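You operate a simulated robot arm through the tools that you are given. There is no shell and no other tool.

You run a simulated robot arm. Do the job below in one go: nothing can be reset, and whatever is moved stays where it is left.

JOB
Set the handle on the pan lid's marks and rivet both its feet.
Fine: both rivets set square; the riveter goes back in its hole.

Only the result counts: the job must be done as asked and must still hold three seconds after the hand-in. Knocking over, shifting, dropping, spilling or breaking anything else fails it. A push-on lid holds only when it is set on centred and level and pressed home; a screw cap is set on level and turned clockwise until tight.

ROBOT AND FRAMES
A 6-joint arm with a two-finger gripper, fixed in place. Base frame: the origin is at the foot of the arm, x ahead of it, y to its left, z up. Units: mm, rad, N and s.
Its first joint turns from -2.897 to 2.897 rad. Payload 2.45 kg.
The TCP is the grasp point between the finger pads, 20 mm short of the fingertips. In the tool frame z runs along the fingers and y along their closing line. Largest opening 140 mm; the body of the gripper starts 168 mm behind the TCP.
Orientation is that of the tool frame in the base frame, as a unit quaternion [x, y, z, w]. With the fingers straight down and closing along the base's y, the tool's x points along the base's -x, its y along +y and its z along -z.

CONTROLS
- The arm moves only by the tool apply_moves. Its argument "deltas" is a list that holds one entry, the list of rows, each a list of 6 numbers: the shift along the tool's x, y, z in m, then the turn, a rotation vector about the tool's x, y, z in rad. In form: [[[x, y, z, ax, ay, az], ...]]. A call has 1 to 20 rows; each row shifts and turns the commanded pose from where the row before left it, along the tool's axes as they then stand. "claw" is the opening, from 0 (shut) to 1 (fully open), set as the call begins (left out, the last holds). Rows are played at 5 a second. More than 50 mm and 0.15 rad between two rows, or a gripper value outside its range, and nothing of the call is played. A pose out of reach is approached as far as the arm can. The call stops where the force on the tool passes 40 N (or 10 N more than at its start, if that is more) or the arm is blocked; 0.2 s more then pass. Each finger travels about 45 mm/s and halts on what it meets, pressing with about 34 N; the grip force reading is that of the motor and also rises with nothing between the fingers. The clock runs only during rows and for 0.2 s after the last one: add rows that do not move to give the fingers time. It gives the time, the measured TCP pose, the force on the tool (base axes), the opening and the grip force at its end, in the units of the frame above (readings bear some noise), with the torque about the TCP (base axes, N m) and any sound that the robot's microphone picked up.
- Cameras (640 x 400 px; columns grow to the right, rows downward): "scene" is fixed at [55.5, 496.9, 1551.8]; the picture's right is [-0.06, -1.00, 0.00], its down [-0.55, 0.03, -0.84] and it looks along [0.83, -0.05, -0.55] (base axes); focal length 374 px, centre (320, 200). "wrist" rides on the gripper at [78, 11, -209] in the tool frame; the picture's right is [-0.14, 0.99, 0.00], its down [-0.92, -0.13, -0.37] and it looks along [-0.37, -0.05, 0.93] (tool axes); focal length 280 px, centre (320, 200). There is no depth. A picture from a camera that has moved, and an enlarged one, comes with that camera's place and axes in the base frame and with its lens. The place of the scene camera against the robot may be out by one fixed shift of up to 18 mm in any direction.
- get_image(camera): a new picture of that camera. No time passes.
- zoom(camera, box): a new picture of the part [left, top, right, bottom] of that camera's present view, enlarged. No time passes.
- sign_off(): hands the job in; it is judged then, once.

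Places have to be worked out from the pictures, the camera data and where the tool is seen. Open the gripper and draw the arm clear of the work before you hand the job in, unless the task says otherwise.

The tools are called after ">>>" by a JSON object that holds its "method" and its "body". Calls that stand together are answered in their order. apply_moves: Moves the arm, as the interface text tells. Its arguments: {"type":"object","properties":{"deltas":{"type":"array"},"claw":{"type":"number"}},"required":["deltas"]} The other tools are called the same way: get_image (camera) takes a picture; zoom (camera, box) takes an enlarged picture of a part of a camera's view; sign_off () hands the job in.

At the start:

```text
t: 0.0
eef_pos: [391.8, 377.6, 1295.2]
orientation: [0.0, 1.0, 0.001, 0.0]
ft_force: [0.0, -0.2, -0.8]
moment: [-0.01, -0.01, 0.03]
gripper_width: 139.7
grip_force: 0.1
```

scene: 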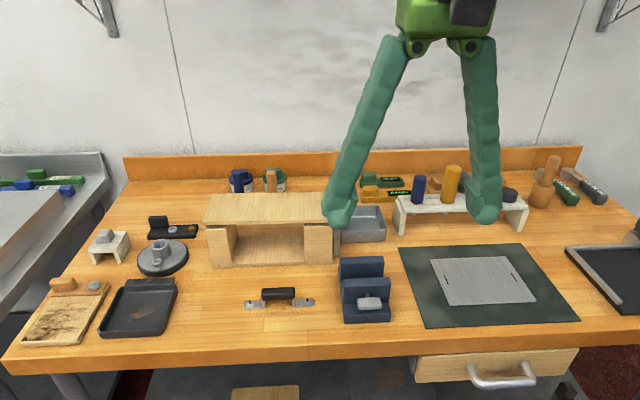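
wrist: 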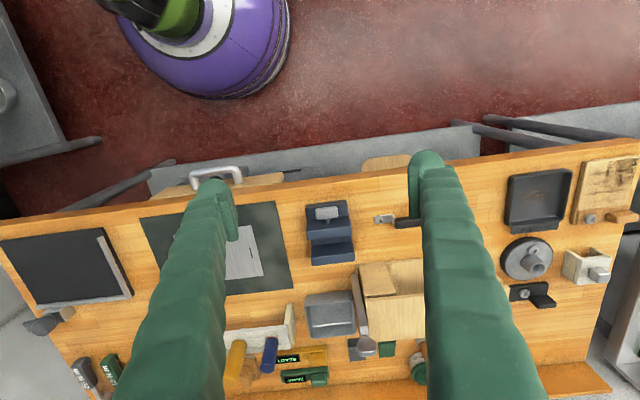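

I start by looking closely at the bench in both cameras to identify the lid, the handle, and the riveter.

>>> {"method": "zoom", "body": {"camera": "scene", "box": [380, 220, 600, 350]}}

>>> {"method": "zoom", "body": {"camera": "scene", "box": [220, 230, 420, 340]}}

>>> {"method": "zoom", "body": {"camera": "scene", "box": [330, 140, 620, 240]}}

>>> {"method": "zoom", "body": {"camera": "scene", "box": [10, 160, 230, 350]}}

```text
2.91 times, centred on (490, 285) of scene
camera zoom: at [55.5, 496.9, 1551.8], right [-0.06, -1.0, 0.0], down [-0.55, 0.03, -0.84], along [0.83, -0.05, -0.55], focal length 1088 px, centre (-174, -47)
```

zoom: 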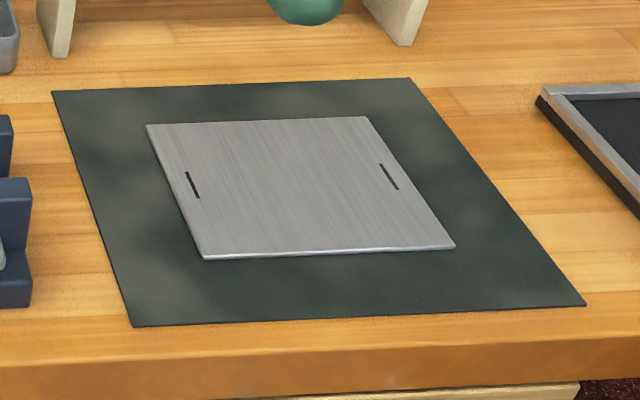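

```text
3.20 times, centred on (320, 285) of scene
camera zoom: at [55.5, 496.9, 1551.8], right [-0.06, -1.0, 0.0], down [-0.55, 0.03, -0.84], along [0.83, -0.05, -0.55], focal length 1197 px, centre (320, -72)
```

zoom: 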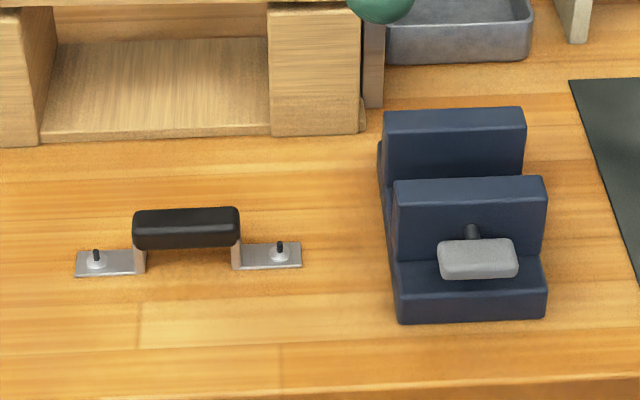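

```text
2.21 times, centred on (475, 190) of scene
camera zoom: at [55.5, 496.9, 1551.8], right [-0.06, -1.0, 0.0], down [-0.55, 0.03, -0.84], along [0.83, -0.05, -0.55], focal length 826 px, centre (-22, 222)
```

zoom: 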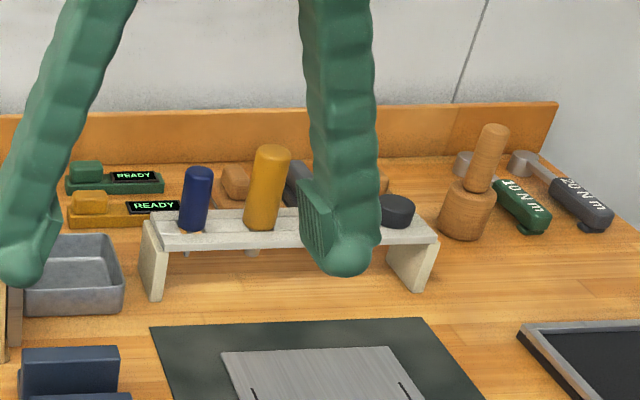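

```text
2.11 times, centred on (120, 255) of scene
camera zoom: at [55.5, 496.9, 1551.8], right [-0.06, -1.0, 0.0], down [-0.55, 0.03, -0.84], along [0.83, -0.05, -0.55], focal length 788 px, centre (741, 84)
```

zoom: 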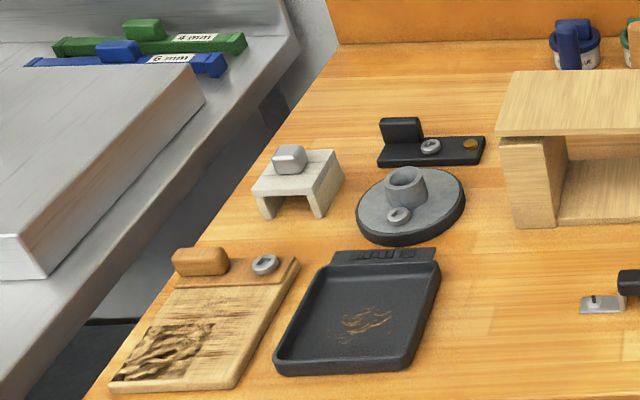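

The bench looks to be at z≈865, with the lid near (700,40), the handle near (660,555) and a tool rack near (940,30). A finger hides part of the rack, so I move the arm above the lid at a safe height to see it with the wrist camera.

>>> {"method": "apply_moves", "body": {"deltas": [[[-0.0208, -0.0338, 0.0095, 0, 0, 0], [-0.0208, -0.0338, 0.0095, 0, 0, 0], [-0.0208, -0.0338, 0.0095, 0, 0, 0], [-0.0208, -0.0338, 0.0095, 0, 0, 0], [-0.0208, -0.0338, 0.0095, 0, 0, 0], [-0.0208, -0.0338, 0.0095, 0, 0, 0], [-0.0208, -0.0338, 0.0095, 0, 0, 0], [-0.0208, -0.0338, 0.0095, 0, 0, 0], [-0.0208, -0.0338, 0.0095, 0, 0, 0], [-0.0208, -0.0338, 0.0095, 0, 0, 0], [0, 0, 0, 0, 0, 0], [0, 0, 0, 0, 0, 0]]], "claw": 1}}

```text
t: 2.6
eef_pos: [601.4, 40.9, 1198.1]
orientation: [0.0, 1.0, 0.001, 0.0]
ft_force: [-0.2, -0.2, -0.3]
moment: [0.02, 0.02, 0.01]
gripper_width: 139.8
grip_force: 0.1
```

The arm is over the lid now. I take pictures from both cameras.

>>> {"method": "get_image", "body": {"camera": "wrist"}}

>>> {"method": "get_image", "body": {"camera": "scene"}}

```text
taken
camera wrist: at [522.4, 50.9, 1407.7], right [0.14, 0.99, 0.0], down [0.92, -0.13, 0.37], along [0.37, -0.05, -0.93], focal length 280 px, centre (320, 200)
```

wrist: 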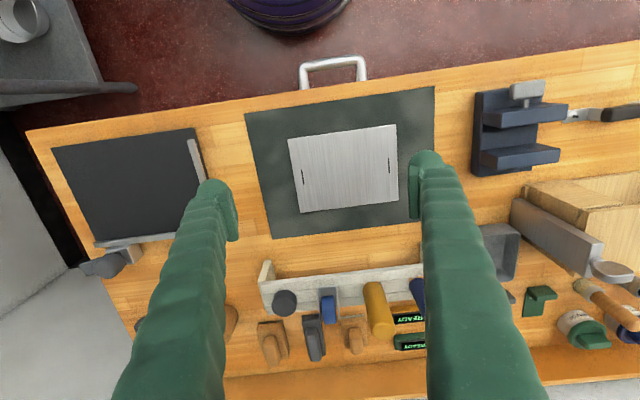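

```text
taken
```

scene: 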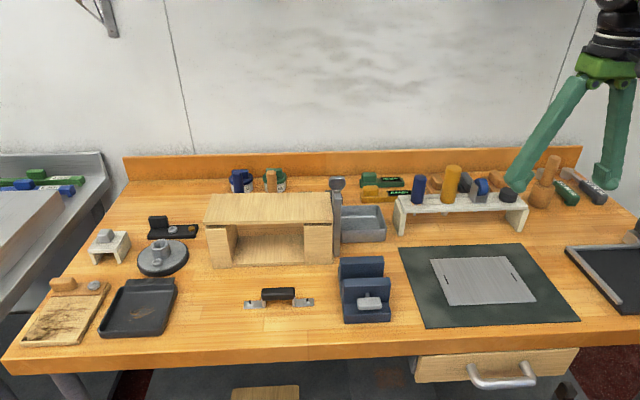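

The rack is now visible in both views. I zoom in to tell the tools apart.

>>> {"method": "zoom", "body": {"camera": "scene", "box": [380, 150, 540, 250]}}

>>> {"method": "zoom", "body": {"camera": "wrist", "box": [230, 230, 440, 380]}}

>>> {"method": "zoom", "body": {"camera": "scene", "box": [320, 160, 420, 260]}}

>>> {"method": "zoom", "body": {"camera": "wrist", "box": [470, 180, 640, 380]}}

>>> {"method": "zoom", "body": {"camera": "scene", "box": [210, 150, 310, 220]}}

```text
4.00 times, centred on (460, 200) of scene
camera zoom: at [55.5, 496.9, 1551.8], right [-0.06, -1.0, 0.0], down [-0.55, 0.03, -0.84], along [0.83, -0.05, -0.55], focal length 1496 px, centre (-240, 200)
```

zoom: 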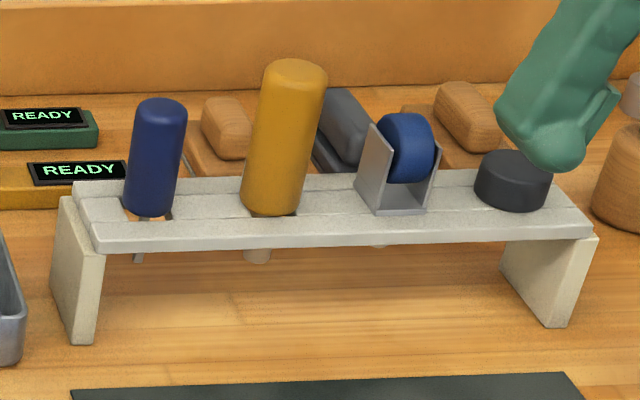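

```text
2.67 times, centred on (335, 305) of wrist
camera zoom: at [522.4, 50.9, 1407.7], right [0.14, 0.99, 0.0], down [0.92, -0.13, 0.37], along [0.37, -0.05, -0.93], focal length 748 px, centre (280, -80)
```

zoom: 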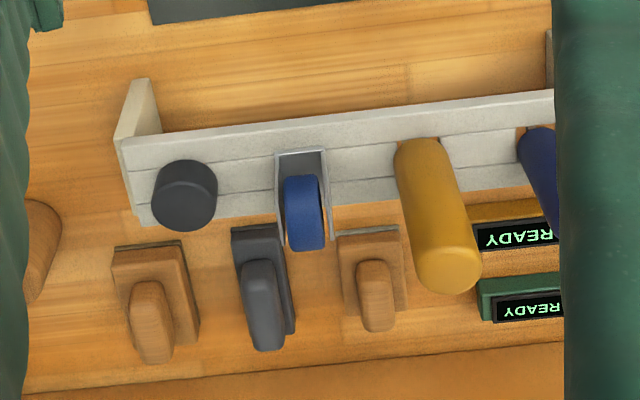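

```text
4.00 times, centred on (370, 210) of scene
camera zoom: at [55.5, 496.9, 1551.8], right [-0.06, -1.0, 0.0], down [-0.55, 0.03, -0.84], along [0.83, -0.05, -0.55], focal length 1496 px, centre (120, 160)
```

zoom: 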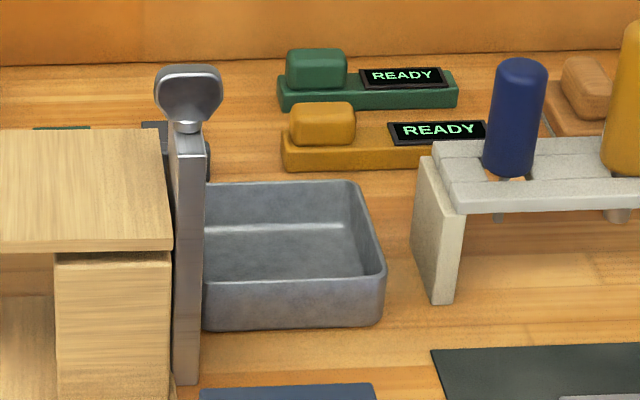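

```text
2.00 times, centred on (555, 280) of wrist
camera zoom: at [522.4, 50.9, 1407.7], right [0.14, 0.99, 0.0], down [0.92, -0.13, 0.37], along [0.37, -0.05, -0.93], focal length 561 px, centre (-150, 40)
```

zoom: 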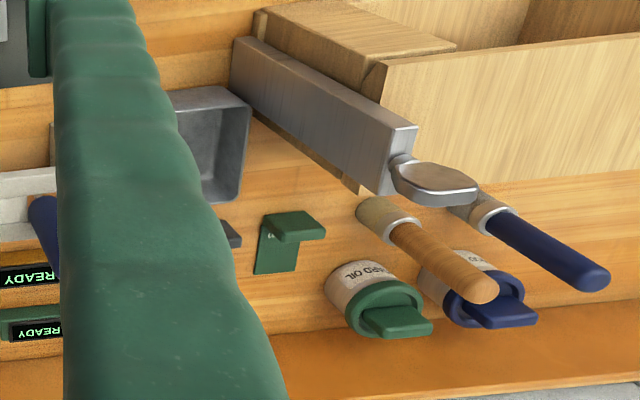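

```text
5.71 times, centred on (260, 185) of scene
camera zoom: at [55.5, 496.9, 1551.8], right [-0.06, -1.0, 0.0], down [-0.55, 0.03, -0.84], along [0.83, -0.05, -0.55], focal length 2138 px, centre (663, 286)
```

zoom: 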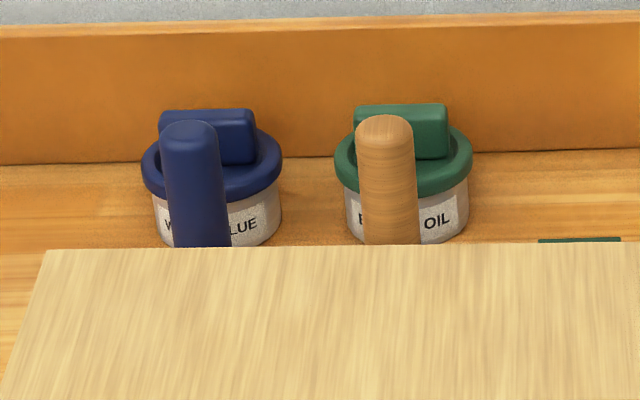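

The rack holds a thin-shanked blue tool, a thick-shanked yellow tool, a tape roller and a black puck. To tell which one is the riveter I lower the arm and tilt the wrist camera toward the rack for a flatter view.

>>> {"method": "apply_moves", "body": {"deltas": [[[0, 0, 0.03, 0, -0.13, 0], [0, 0, 0.03, 0, -0.13, 0], [0, 0, 0.03, 0, -0.13, 0], [0, 0, 0.03, 0, -0.13, 0], [0.02, 0, 0.01, 0, -0.13, 0], [0.02, 0, 0.01, 0, -0.13, 0], [0.02, 0, 0.0, 0, -0.1, 0], [0, 0, 0, 0, 0, 0], [0, 0, 0, 0, 0, 0]]]}}

```text
t: 4.6
eef_pos: [587.5, 41.6, 1029.1]
orientation: [0.0, 0.904, 0.001, 0.427]
ft_force: [-0.2, 0.6, 0.0]
moment: [-0.01, 0.01, -0.03]
gripper_width: 140.2
grip_force: 0.1
```

The tool is tilted forward about 0.88 rad. I take a picture to see whether the camera looks at the rack.

>>> {"method": "get_image", "body": {"camera": "wrist"}}

>>> {"method": "get_image", "body": {"camera": "scene"}}

```text
taken
camera wrist: at [375.9, 51.4, 1103.1], right [0.09, 0.99, 0.11], down [0.3, -0.13, 0.94], along [0.95, -0.05, -0.31], focal length 280 px, centre (320, 200)
```

wrist: 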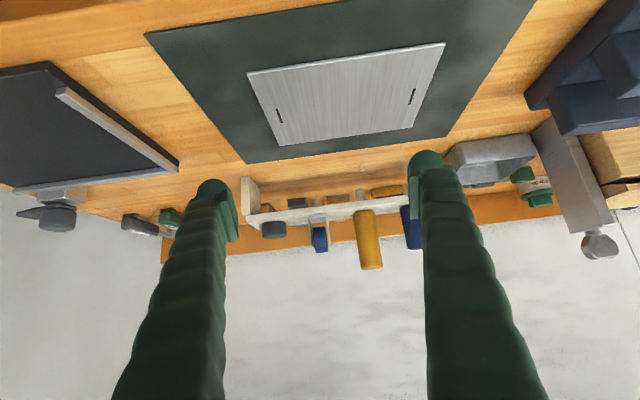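

```text
taken
```

scene: 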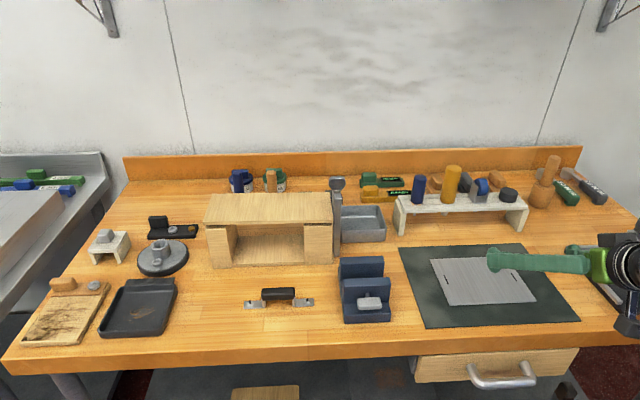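

The view is upside down but shows the rack nearly side on. I zoom in on it.

>>> {"method": "zoom", "body": {"camera": "wrist", "box": [235, 160, 435, 285]}}

>>> {"method": "zoom", "body": {"camera": "wrist", "box": [330, 170, 430, 232]}}

```text
3.20 times, centred on (335, 222) of wrist
camera zoom: at [375.9, 51.4, 1103.1], right [0.09, 0.99, 0.11], down [0.3, -0.13, 0.94], along [0.95, -0.05, -0.31], focal length 897 px, centre (272, 128)
```

zoom: 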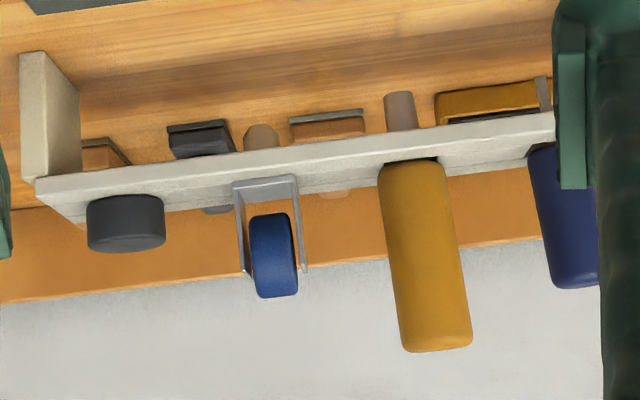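

```text
6.40 times, centred on (380, 201) of wrist
camera zoom: at [375.9, 51.4, 1103.1], right [0.09, 0.99, 0.11], down [0.3, -0.13, 0.94], along [0.95, -0.05, -0.31], focal length 1794 px, centre (-64, 194)
```

zoom: 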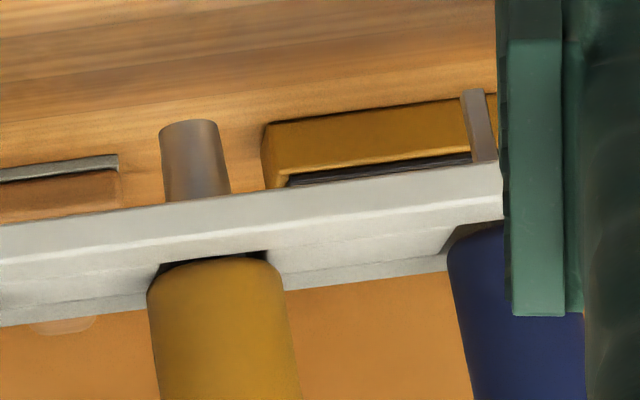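

The yellow tool has a thick round steel nose, which fits a riveter; the blue one has a thin flat shank. I return the tool to vertical and measure the lid from above.

>>> {"method": "apply_moves", "body": {"deltas": [[[0, 0, -0.01, 0, 0.13, 0], [0, 0, -0.01, 0, 0.13, 0], [0, 0, -0.01, 0, 0.13, 0], [0, 0, -0.01, 0, 0.13, 0], [0, 0, -0.01, 0, 0.13, 0], [0, 0, -0.01, 0, 0.13, 0], [0, 0, -0.01, 0, 0.1, 0], [0, 0, 0, 0, 0, 0], [0, 0, 0, 0, 0, 0], [0, 0, 0, 0, 0, 0]]]}}

```text
t: 6.8
eef_pos: [555.0, 41.8, 1090.1]
orientation: [-0.001, 1.0, 0.001, 0.0]
ft_force: [0.1, -0.4, -0.7]
moment: [-0.02, 0.01, 0.0]
gripper_width: 139.9
grip_force: 0.1
```

I shift 45 mm forward so the lid is centred in the wrist view, then take pictures.

>>> {"method": "apply_moves", "body": {"deltas": [[[-0.0225, 0, 0, 0, 0, 0], [-0.0225, 0, 0, 0, 0, 0], [0, 0, 0, 0, 0, 0], [0, 0, 0, 0, 0, 0], [0, 0, 0, 0, 0, 0]]]}}

>>> {"method": "get_image", "body": {"camera": "wrist"}}

>>> {"method": "zoom", "body": {"camera": "wrist", "box": [230, 100, 430, 225]}}

>>> {"method": "zoom", "body": {"camera": "wrist", "box": [260, 150, 340, 200]}}

>>> {"method": "zoom", "body": {"camera": "wrist", "box": [360, 130, 440, 180]}}

```text
t: 8.0
eef_pos: [599.9, 41.7, 1088.1]
orientation: [-0.002, 1.0, 0.0, 0.001]
ft_force: [-0.3, -0.3, 0.4]
moment: [0.02, -0.02, 0.01]
gripper_width: 140.0
grip_force: 0.0
```

```text
taken
camera wrist: at [522.0, 51.5, 1298.4], right [0.14, 0.99, 0.0], down [0.92, -0.13, 0.37], along [0.37, -0.05, -0.93], focal length 280 px, centre (320, 200)
```

wrist: 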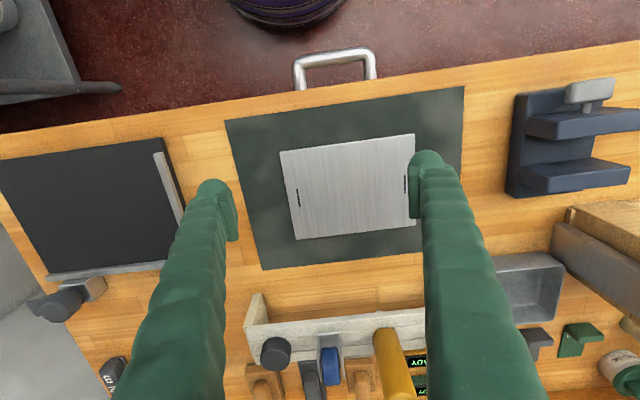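

```text
3.20 times, centred on (330, 162) of wrist
camera zoom: at [522.0, 51.5, 1298.4], right [0.14, 0.99, 0.0], down [0.92, -0.13, 0.37], along [0.37, -0.05, -0.93], focal length 897 px, centre (288, 320)
```

zoom: 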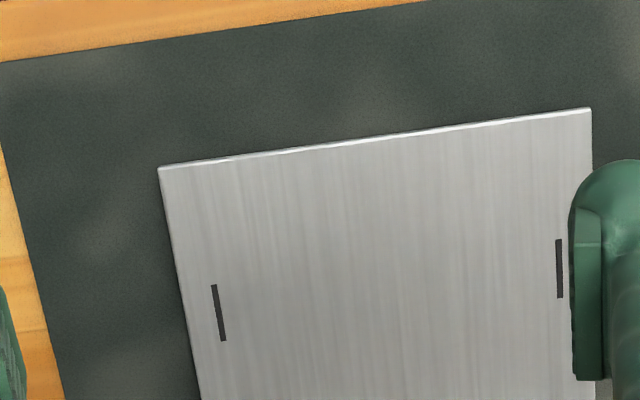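

```text
8.00 times, centred on (300, 175) of wrist
camera zoom: at [522.0, 51.5, 1298.4], right [0.14, 0.99, 0.0], down [0.92, -0.13, 0.37], along [0.37, -0.05, -0.93], focal length 2243 px, centre (480, 400)
```

zoom: 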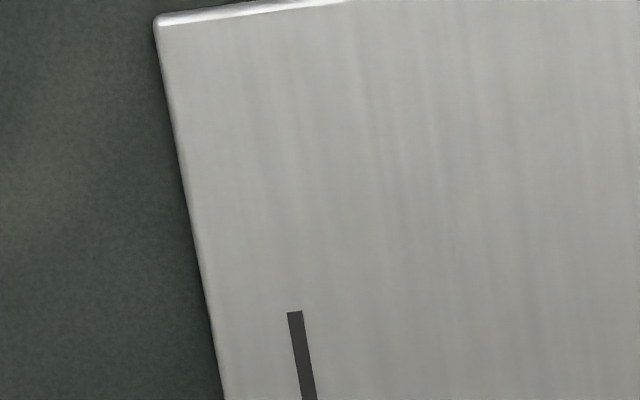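

```text
8.00 times, centred on (400, 155) of wrist
camera zoom: at [522.0, 51.5, 1298.4], right [0.14, 0.99, 0.0], down [0.92, -0.13, 0.37], along [0.37, -0.05, -0.93], focal length 2243 px, centre (-320, 560)
```

zoom: 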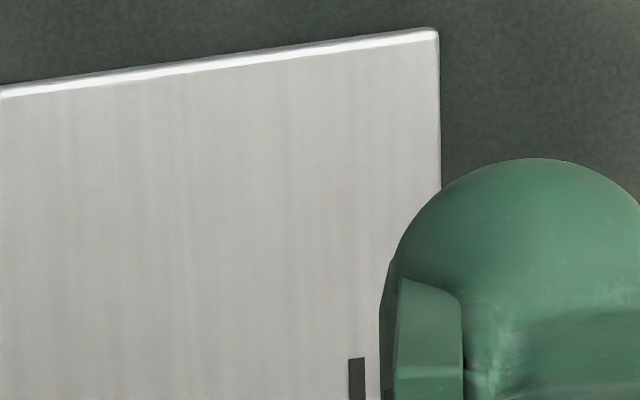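

From this view the marks are about 170 mm apart along y, near x≈682, y≈-6 and 164. I go lower and centre over the lid to triangulate its height and the marks accurately.

>>> {"method": "apply_moves", "body": {"deltas": [[[-0.0133, 0.0124, 0.0327, 0, 0, 0], [-0.0133, 0.0124, 0.0327, 0, 0, 0], [-0.0133, 0.0124, 0.0327, 0, 0, 0], [0, 0, 0, 0, 0, 0], [0, 0, 0, 0, 0, 0], [0, 0, 0, 0, 0, 0]]]}}

>>> {"method": "get_image", "body": {"camera": "wrist"}}

>>> {"method": "zoom", "body": {"camera": "wrist", "box": [230, 100, 430, 225]}}

```text
t: 9.4
eef_pos: [639.9, 79.6, 992.2]
orientation: [-0.001, 1.0, 0.001, 0.0]
ft_force: [-0.2, -0.1, -0.4]
moment: [-0.02, -0.02, 0.0]
gripper_width: 139.9
grip_force: 0.0
```

```text
taken
camera wrist: at [562.1, 89.3, 1201.0], right [0.14, 0.99, 0.0], down [0.92, -0.13, 0.37], along [0.37, -0.05, -0.93], focal length 280 px, centre (320, 200)
```

wrist: 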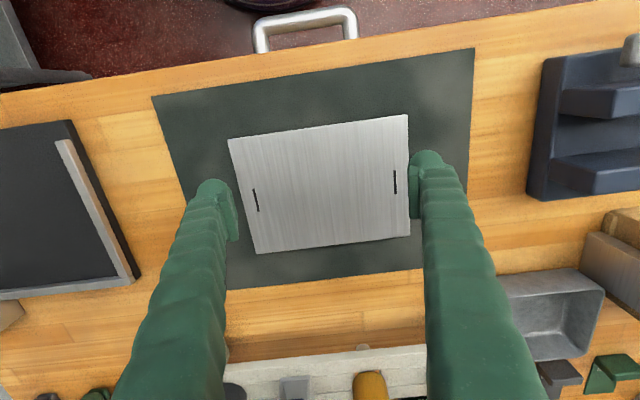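

```text
3.20 times, centred on (330, 162) of wrist
camera zoom: at [562.1, 89.3, 1201.0], right [0.14, 0.99, 0.0], down [0.92, -0.13, 0.37], along [0.37, -0.05, -0.93], focal length 897 px, centre (288, 320)
```

zoom: 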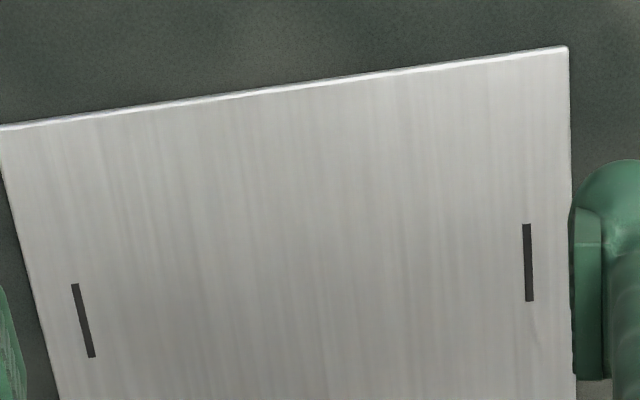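

The mark centres come out near (680,-6) and (680,163.5), lid top roughly z≈885. I now raise the arm and travel to above the handle to measure it the same way.

>>> {"method": "apply_moves", "body": {"deltas": [[[0, 0, -0.049, 0, 0, 0], [0, 0, -0.049, 0, 0, 0], [0.001, 0.045, 0, 0, 0, 0], [0.001, 0.045, 0, 0, 0, 0], [0.001, 0.045, 0, 0, 0, 0], [0.001, 0.045, 0, 0, 0, 0], [0.001, 0.045, 0, 0, 0, 0], [0.001, 0.045, 0, 0, 0, 0], [0.001, 0.045, 0, 0, 0, 0], [0.001, 0.045, 0, 0, 0, 0], [0.001, 0.045, 0, 0, 0, 0], [0.001, 0.045, 0, 0, 0, 0], [0.001, 0.045, 0, 0, 0, 0], [0, 0, 0, 0, 0, 0], [0, 0, 0, 0, 0, 0], [0, 0, 0, 0, 0, 0]]]}}

>>> {"method": "get_image", "body": {"camera": "wrist"}}

>>> {"method": "get_image", "body": {"camera": "scene"}}

```text
t: 12.8
eef_pos: [627.9, 572.8, 1090.6]
orientation: [-0.001, 1.0, 0.001, 0.0]
ft_force: [0.0, 0.3, -0.4]
moment: [0.01, 0.0, 0.01]
gripper_width: 140.2
grip_force: 0.3
```

```text
taken
camera wrist: at [550.2, 583.1, 1299.2], right [0.14, 0.99, 0.0], down [0.92, -0.13, 0.37], along [0.37, -0.05, -0.93], focal length 280 px, centre (320, 200)
```

wrist: 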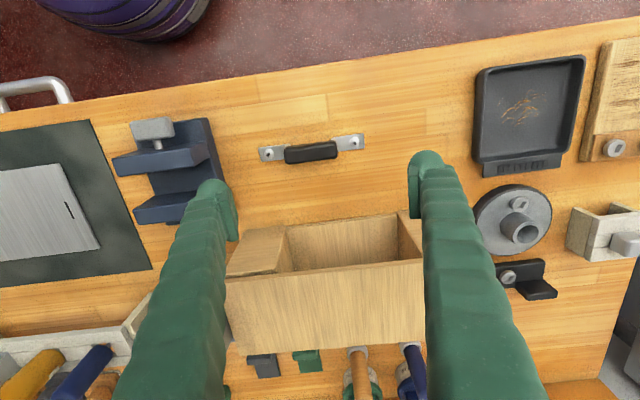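

```text
taken
```

scene: 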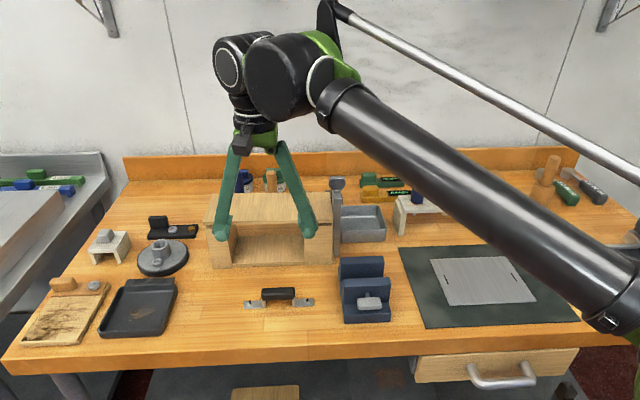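

The handle is visible at about (311,148). I zoom in on it for accurate pixel positions of its ends and rivets.

>>> {"method": "zoom", "body": {"camera": "wrist", "box": [240, 110, 384, 200]}}

>>> {"method": "zoom", "body": {"camera": "scene", "box": [232, 275, 328, 335]}}

```text
4.44 times, centred on (312, 155) of wrist
camera zoom: at [550.2, 583.1, 1299.2], right [0.14, 0.99, 0.0], down [0.92, -0.13, 0.37], along [0.37, -0.05, -0.93], focal length 1246 px, centre (356, 400)
```

zoom: 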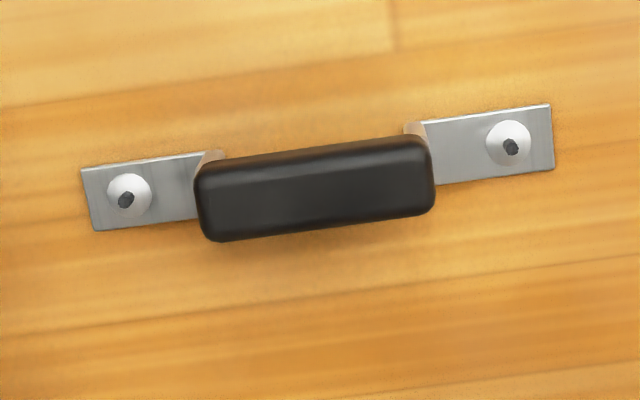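

```text
6.67 times, centred on (280, 305) of scene
camera zoom: at [55.5, 496.9, 1551.8], right [-0.06, -1.0, 0.0], down [-0.55, 0.03, -0.84], along [0.83, -0.05, -0.55], focal length 2494 px, centre (587, -500)
```

zoom: 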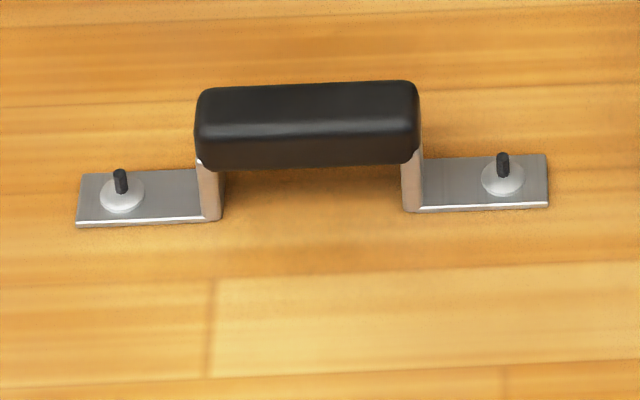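

The handle lies along y with its centre near (632,558.6), overall length ≈159 mm and rivets ≈127 mm apart, so it should sit centred between the marks. I centre over it and turn the gripper 90° so that the fingers close across the grip (along x).

>>> {"method": "apply_moves", "body": {"deltas": [[[-0.0043, -0.0142, 0, 0, 0, 0], [0, 0, 0, 0, 0, 0.1428], [0, 0, 0, 0, 0, 0.1428], [0, 0, 0, 0, 0, 0.1428], [0, 0, 0, 0, 0, 0.1428], [0, 0, 0, 0, 0, 0.1428], [0, 0, 0, 0, 0, 0.1428], [0, 0, 0, 0, 0, 0.1428], [0, 0, 0, 0, 0, 0.1428], [0, 0, 0, 0, 0, 0.1428], [0, 0, 0, 0, 0, 0.1428], [0, 0, 0, 0, 0, 0.1428], [0, 0, 0, 0, 0, 0], [0, 0, 0, 0, 0, 0], [0, 0, 0, 0, 0, 0]]]}}

>>> {"method": "get_image", "body": {"camera": "wrist"}}

>>> {"method": "get_image", "body": {"camera": "scene"}}

```text
t: 16.0
eef_pos: [633.1, 561.3, 1091.6]
orientation: [0.706, 0.708, 0.001, 0.0]
ft_force: [-1.0, 0.1, -0.2]
moment: [-0.04, 0.02, 0.01]
gripper_width: 139.9
grip_force: 0.2
```

```text
taken
camera wrist: at [643.6, 637.4, 1299.9], right [0.99, -0.14, 0.0], down [-0.13, -0.92, 0.37], along [-0.05, -0.36, -0.93], focal length 280 px, centre (320, 200)
```

wrist: 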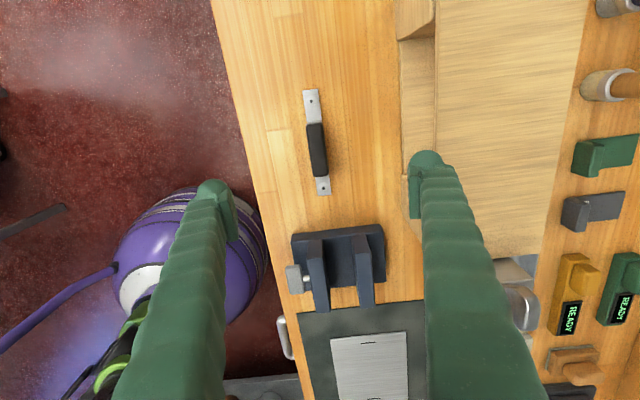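

```text
taken
```

scene: 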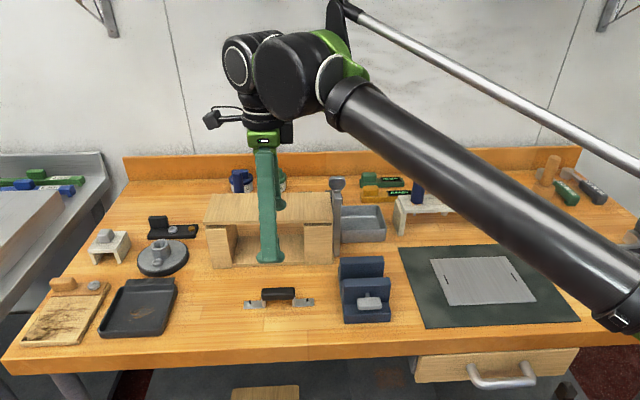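

The turn worked. I zoom in on the handle from this second viewpoint to triangulate its height and position.

>>> {"method": "zoom", "body": {"camera": "wrist", "box": [220, 80, 420, 205]}}

>>> {"method": "zoom", "body": {"camera": "wrist", "box": [270, 80, 366, 140]}}

>>> {"method": "zoom", "body": {"camera": "wrist", "box": [270, 140, 366, 200]}}

```text
3.20 times, centred on (320, 142) of wrist
camera zoom: at [643.6, 637.4, 1299.9], right [0.99, -0.14, 0.0], down [-0.13, -0.92, 0.37], along [-0.05, -0.36, -0.93], focal length 897 px, centre (320, 384)
```

zoom: 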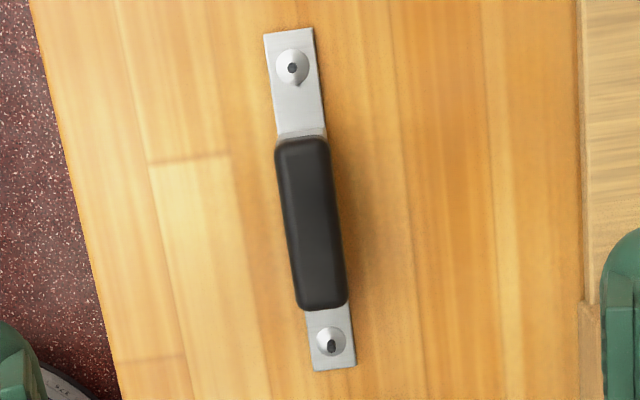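

```text
6.67 times, centred on (318, 110) of wrist
camera zoom: at [643.6, 637.4, 1299.9], right [0.99, -0.14, 0.0], down [-0.13, -0.92, 0.37], along [-0.05, -0.36, -0.93], focal length 1869 px, centre (333, 800)
```

zoom: 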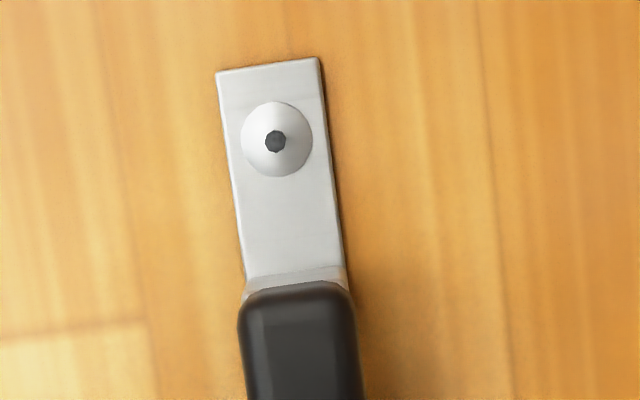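

```text
6.67 times, centred on (318, 170) of wrist
camera zoom: at [643.6, 637.4, 1299.9], right [0.99, -0.14, 0.0], down [-0.13, -0.92, 0.37], along [-0.05, -0.36, -0.93], focal length 1869 px, centre (333, 400)
```

zoom: 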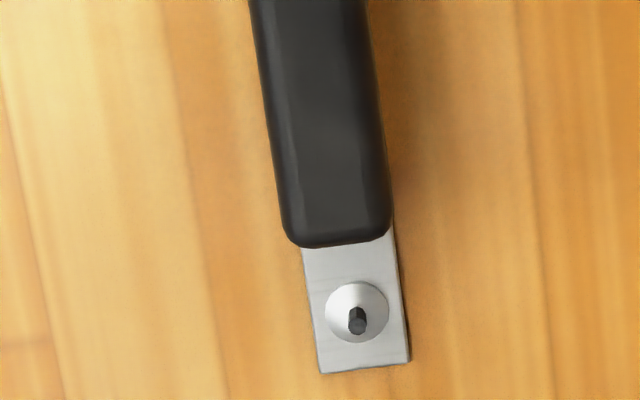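

Both viewpoints agree on x≈630, y≈558 for the handle's centre, with feet somewhere around z≈885–895. I descend 85 mm for a closer, more accurate look before grasping.

>>> {"method": "apply_moves", "body": {"deltas": [[[0, 0, 0.03, 0, 0, 0], [0, 0, 0.03, 0, 0, 0], [0, 0, 0.025, 0, 0, 0], [0, 0, 0, 0, 0, 0], [0, 0, 0, 0, 0, 0], [0, 0, 0, 0, 0, 0]]]}}

>>> {"method": "get_image", "body": {"camera": "wrist"}}

>>> {"method": "zoom", "body": {"camera": "wrist", "box": [220, 50, 420, 175]}}

>>> {"method": "zoom", "body": {"camera": "scene", "box": [220, 210, 348, 330]}}

```text
t: 17.4
eef_pos: [632.6, 559.9, 1005.4]
orientation: [0.707, 0.708, 0.001, 0.0]
ft_force: [-0.2, 0.5, -1.3]
moment: [0.02, 0.03, 0.02]
gripper_width: 140.0
grip_force: 0.0
```

```text
taken
camera wrist: at [642.9, 637.9, 1214.3], right [0.99, -0.14, 0.0], down [-0.13, -0.92, 0.37], along [-0.05, -0.36, -0.93], focal length 280 px, centre (320, 200)
```

wrist: 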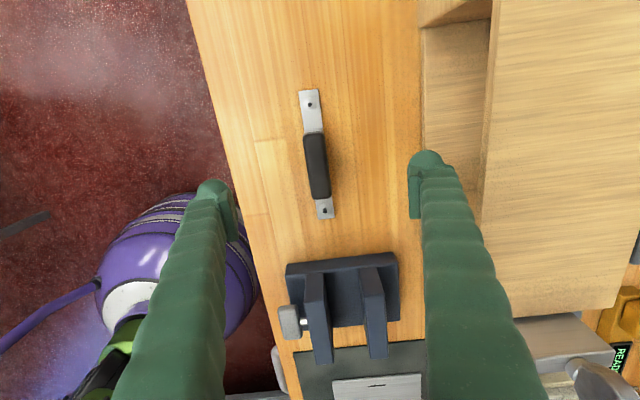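

```text
3.20 times, centred on (320, 112) of wrist
camera zoom: at [642.9, 637.9, 1214.3], right [0.99, -0.14, 0.0], down [-0.13, -0.92, 0.37], along [-0.05, -0.36, -0.93], focal length 897 px, centre (320, 480)
```

zoom: 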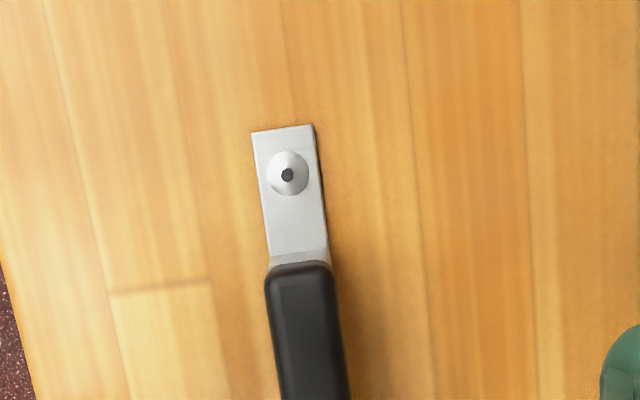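

```text
3.33 times, centred on (284, 270) of scene
camera zoom: at [55.5, 496.9, 1551.8], right [-0.06, -1.0, 0.0], down [-0.55, 0.03, -0.84], along [0.83, -0.05, -0.55], focal length 1247 px, centre (440, -33)
```

zoom: 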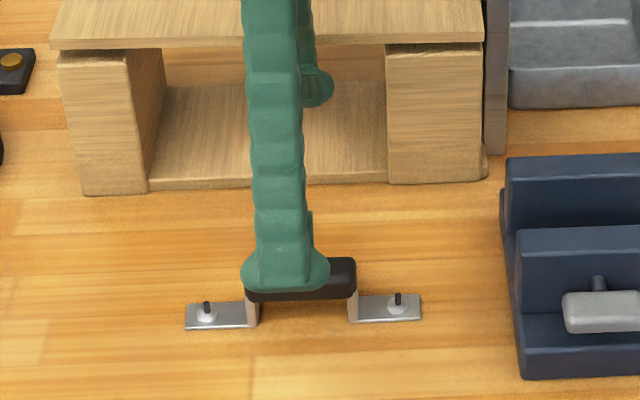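

I zoom in more on both ends of the handle at this height for a precise depth estimate.

>>> {"method": "zoom", "body": {"camera": "wrist", "box": [270, 80, 350, 130]}}

>>> {"method": "zoom", "body": {"camera": "wrist", "box": [280, 175, 360, 225]}}

>>> {"method": "zoom", "body": {"camera": "wrist", "box": [270, 120, 366, 180]}}

```text
8.00 times, centred on (310, 105) of wrist
camera zoom: at [642.9, 637.9, 1214.3], right [0.99, -0.14, 0.0], down [-0.13, -0.92, 0.37], along [-0.05, -0.36, -0.93], focal length 2243 px, centre (400, 960)
```

zoom: 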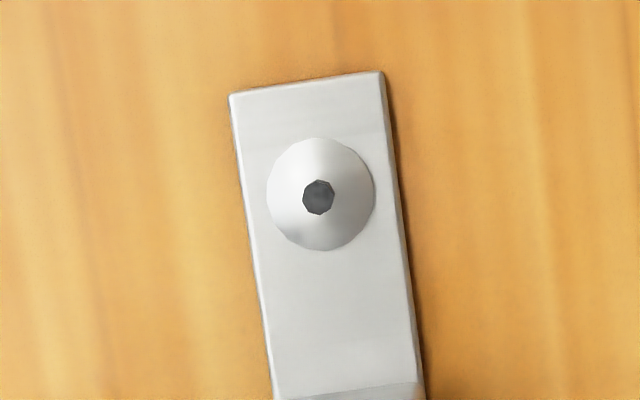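

```text
8.00 times, centred on (320, 200) of wrist
camera zoom: at [642.9, 637.9, 1214.3], right [0.99, -0.14, 0.0], down [-0.13, -0.92, 0.37], along [-0.05, -0.36, -0.93], focal length 2243 px, centre (320, 200)
```

zoom: 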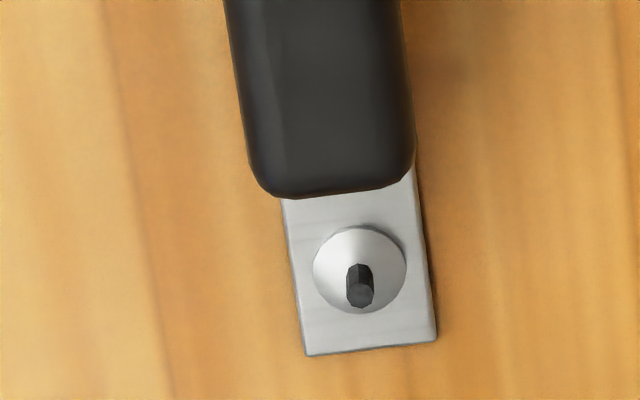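

```text
6.67 times, centred on (318, 150) of wrist
camera zoom: at [642.9, 637.9, 1214.3], right [0.99, -0.14, 0.0], down [-0.13, -0.92, 0.37], along [-0.05, -0.36, -0.93], focal length 1869 px, centre (333, 533)
```

zoom: 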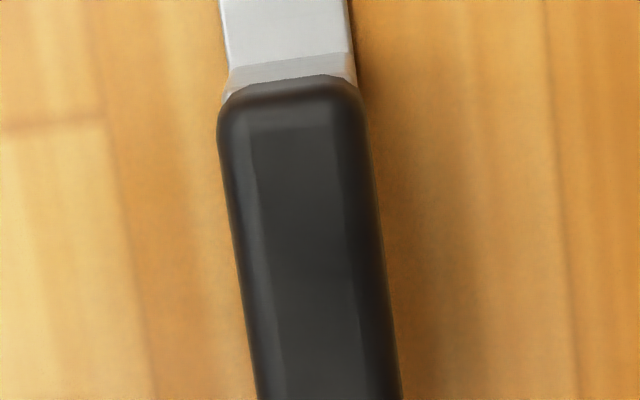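

Triangulation gives foot tops at z≈886 (bench ≈882), the handle centre at ≈(629.4,557.7), and the grip spanning z≈906–926. I shift (-2.8,-2.2) mm, partly close the fingers, and descend to TCP z≈919.

>>> {"method": "apply_moves", "body": {"deltas": [[[-0.0022, -0.0028, 0, 0, 0, 0], [0, 0, 0, 0, 0, 0], [0, 0, 0, 0, 0, 0], [0, 0, 0.02, 0, 0, 0], [0, 0, 0.02, 0, 0, 0], [0, 0, 0.02, 0, 0, 0], [0, 0, 0.016, 0, 0, 0], [0, 0, 0.01, 0, 0, 0], [0, 0, 0, 0, 0, 0], [0, 0, 0, 0, 0, 0]]], "claw": 0.45}}

>>> {"method": "get_image", "body": {"camera": "wrist"}}

>>> {"method": "zoom", "body": {"camera": "scene", "box": [220, 210, 348, 330]}}

```text
t: 19.6
eef_pos: [629.9, 556.8, 918.2]
orientation: [0.707, 0.707, 0.0, 0.0]
ft_force: [1.1, -0.3, 0.0]
moment: [0.01, 0.05, -0.02]
gripper_width: 62.9
grip_force: 0.1
```

```text
taken
camera wrist: at [641.1, 635.1, 1128.8], right [0.99, -0.14, 0.0], down [-0.13, -0.92, 0.37], along [-0.05, -0.36, -0.93], focal length 280 px, centre (320, 200)
```

wrist: 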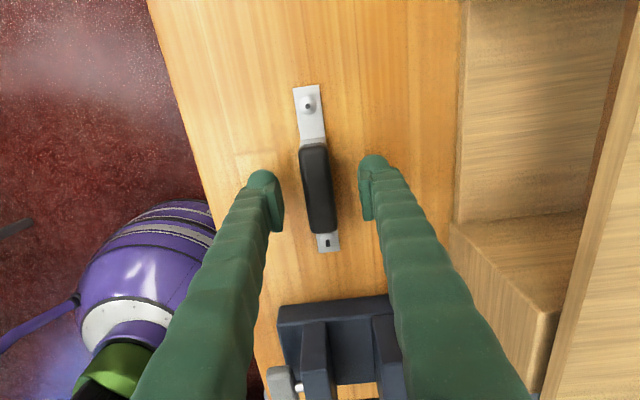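

```text
3.33 times, centred on (284, 270) of scene
camera zoom: at [55.5, 496.9, 1551.8], right [-0.06, -1.0, 0.0], down [-0.55, 0.03, -0.84], along [0.83, -0.05, -0.55], focal length 1247 px, centre (440, -33)
```

zoom: 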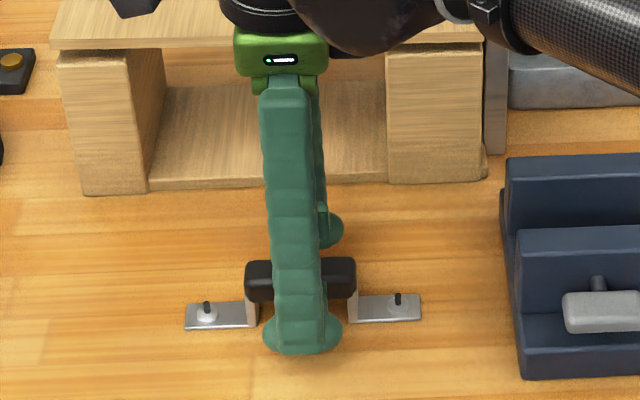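

The fingers straddle the grip and nothing touches. I close now and let the fingers settle.

>>> {"method": "apply_moves", "body": {"deltas": [[[0, 0, 0, 0, 0, 0], [0, 0, 0, 0, 0, 0], [0, 0, 0, 0, 0, 0], [0, 0, 0, 0, 0, 0], [0, 0, 0, 0, 0, 0], [0, 0, 0, 0, 0, 0]]], "claw": 0}}

>>> {"method": "get_image", "body": {"camera": "wrist"}}

>>> {"method": "zoom", "body": {"camera": "wrist", "box": [240, 80, 400, 180]}}

>>> {"method": "zoom", "body": {"camera": "wrist", "box": [240, 170, 400, 270]}}

```text
t: 21.0
eef_pos: [630.6, 557.7, 919.9]
orientation: [0.706, 0.708, 0.0, 0.0]
ft_force: [-0.1, -0.2, 0.7]
moment: [0.01, 0.03, 0.0]
gripper_width: 22.6
grip_force: 34.1
```

```text
taken
camera wrist: at [641.2, 635.1, 1128.8], right [0.99, -0.14, 0.0], down [-0.13, -0.92, 0.37], along [-0.05, -0.36, -0.93], focal length 280 px, centre (320, 200)
```

wrist: 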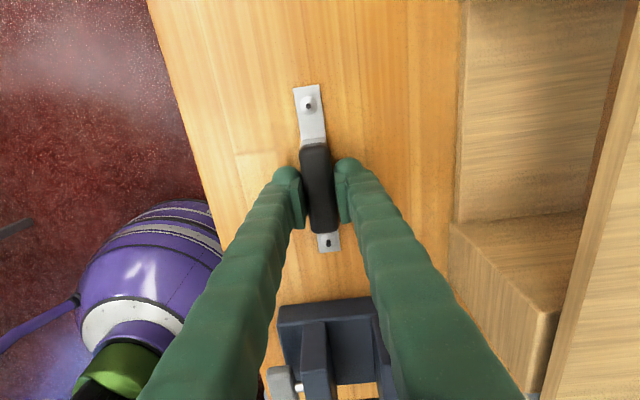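

```text
4.00 times, centred on (320, 130) of wrist
camera zoom: at [641.2, 635.1, 1128.8], right [0.99, -0.14, 0.0], down [-0.13, -0.92, 0.37], along [-0.05, -0.36, -0.93], focal length 1122 px, centre (320, 480)
```

zoom: 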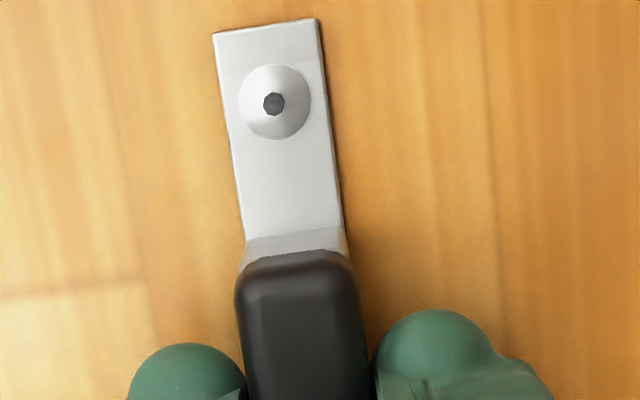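

```text
4.00 times, centred on (320, 220) of wrist
camera zoom: at [641.2, 635.1, 1128.8], right [0.99, -0.14, 0.0], down [-0.13, -0.92, 0.37], along [-0.05, -0.36, -0.93], focal length 1122 px, centre (320, 120)
```

zoom: 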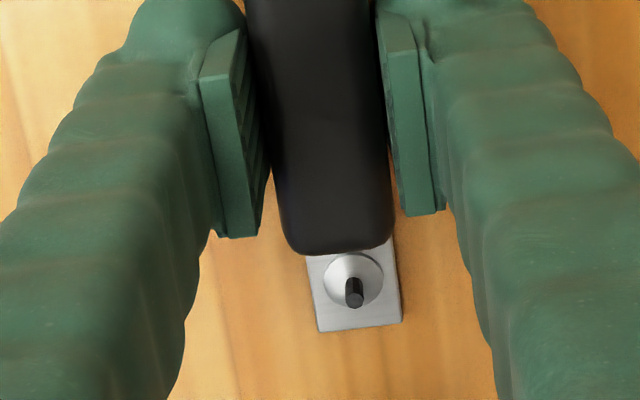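

The handle is gripped (22.6 mm wide, 34 N) and sits centred in the fingers with both feet visible. I lift it gently, straight up.

>>> {"method": "apply_moves", "body": {"deltas": [[[0, 0, -0.005, 0, 0, 0], [0, 0, -0.01, 0, 0, 0], [0, 0, -0.02, 0, 0, 0], [0, 0, -0.03, 0, 0, 0], [0, 0, -0.03, 0, 0, 0], [0, 0, -0.03, 0, 0, 0], [0, 0, -0.02, 0, 0, 0], [0, 0, -0.005, 0, 0, 0], [0, 0, 0, 0, 0, 0], [0, 0, 0, 0, 0, 0]]], "claw": 0}}

>>> {"method": "get_image", "body": {"camera": "wrist"}}

>>> {"method": "zoom", "body": {"camera": "scene", "box": [220, 180, 348, 330]}}

```text
t: 23.2
eef_pos: [630.2, 557.6, 1069.7]
orientation: [0.706, 0.708, 0.001, 0.0]
ft_force: [-0.4, -0.6, -1.0]
moment: [0.0, -0.02, -0.02]
gripper_width: 22.6
grip_force: 33.7
```

```text
taken
camera wrist: at [640.8, 635.0, 1279.2], right [0.99, -0.14, 0.0], down [-0.13, -0.92, 0.37], along [-0.05, -0.36, -0.93], focal length 280 px, centre (320, 200)
```

wrist: 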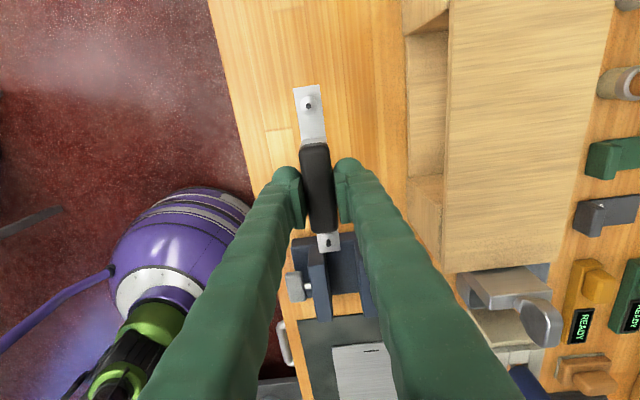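

```text
2.67 times, centred on (284, 255) of scene
camera zoom: at [55.5, 496.9, 1551.8], right [-0.06, -1.0, 0.0], down [-0.55, 0.03, -0.84], along [0.83, -0.05, -0.55], focal length 998 px, centre (416, 53)
```

zoom: 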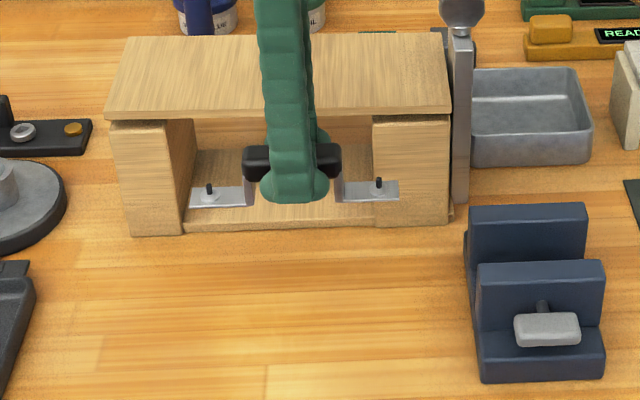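

The handle came up level with both rivets still in its feet. I carry it across at this height toward the lid.

>>> {"method": "apply_moves", "body": {"deltas": [[[-0.01, 0.001, 0, 0, 0, 0], [-0.02, 0.002, 0, 0, 0, 0], [-0.03, 0.003, 0, 0, 0, 0], [-0.03, 0.003, 0, 0, 0, 0], [-0.03, 0.003, 0, 0, 0, 0], [-0.03, 0.003, 0, 0, 0, 0], [-0.03, 0.003, 0, 0, 0, 0], [-0.03, 0.003, 0, 0, 0, 0], [-0.03, 0.003, 0, 0, 0, 0], [-0.03, 0.003, 0, 0, 0, 0], [-0.03, 0.003, 0, 0, 0, 0], [-0.03, 0.003, 0, 0, 0, 0], [-0.03, 0.003, 0, 0, 0, 0], [-0.03, 0.003, 0, 0, 0, 0], [-0.03, 0.003, 0, 0, 0, 0], [-0.03, 0.003, 0, 0, 0, 0], [-0.02, 0.002, 0, 0, 0, 0], [-0.01, 0.0, 0, 0, 0, 0], [0, 0, 0, 0, 0, 0], [0, 0, 0, 0, 0, 0]]], "claw": 0}}

>>> {"method": "get_image", "body": {"camera": "wrist"}}

>>> {"method": "get_image", "body": {"camera": "scene"}}

```text
t: 27.4
eef_pos: [677.7, 77.8, 1069.3]
orientation: [0.707, 0.707, 0.001, 0.0]
ft_force: [-0.7, 0.6, -1.0]
moment: [0.01, 0.01, -0.01]
gripper_width: 22.6
grip_force: 34.5
```

```text
taken
camera wrist: at [688.2, 155.1, 1277.8], right [0.99, -0.14, 0.0], down [-0.13, -0.92, 0.37], along [-0.05, -0.36, -0.93], focal length 280 px, centre (320, 200)
```

wrist: 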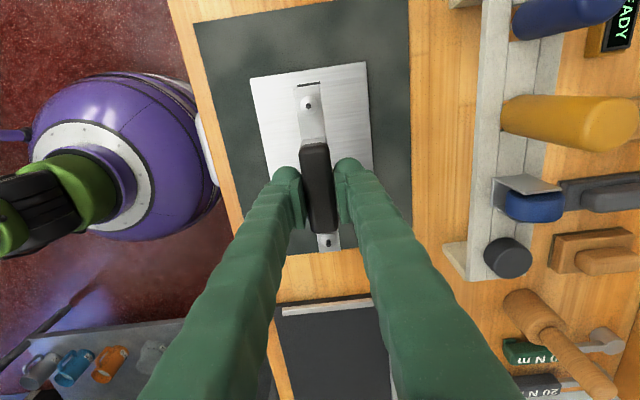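

```text
taken
```

scene: 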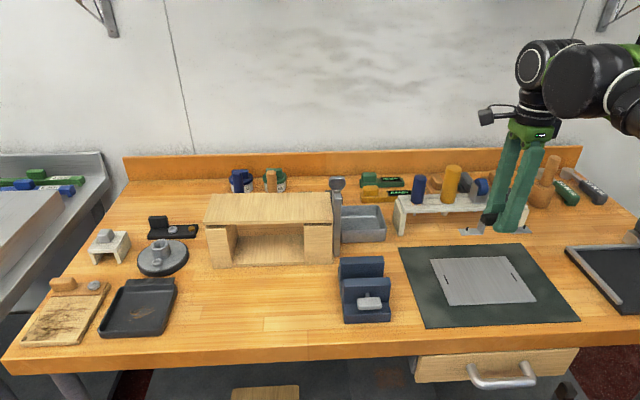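

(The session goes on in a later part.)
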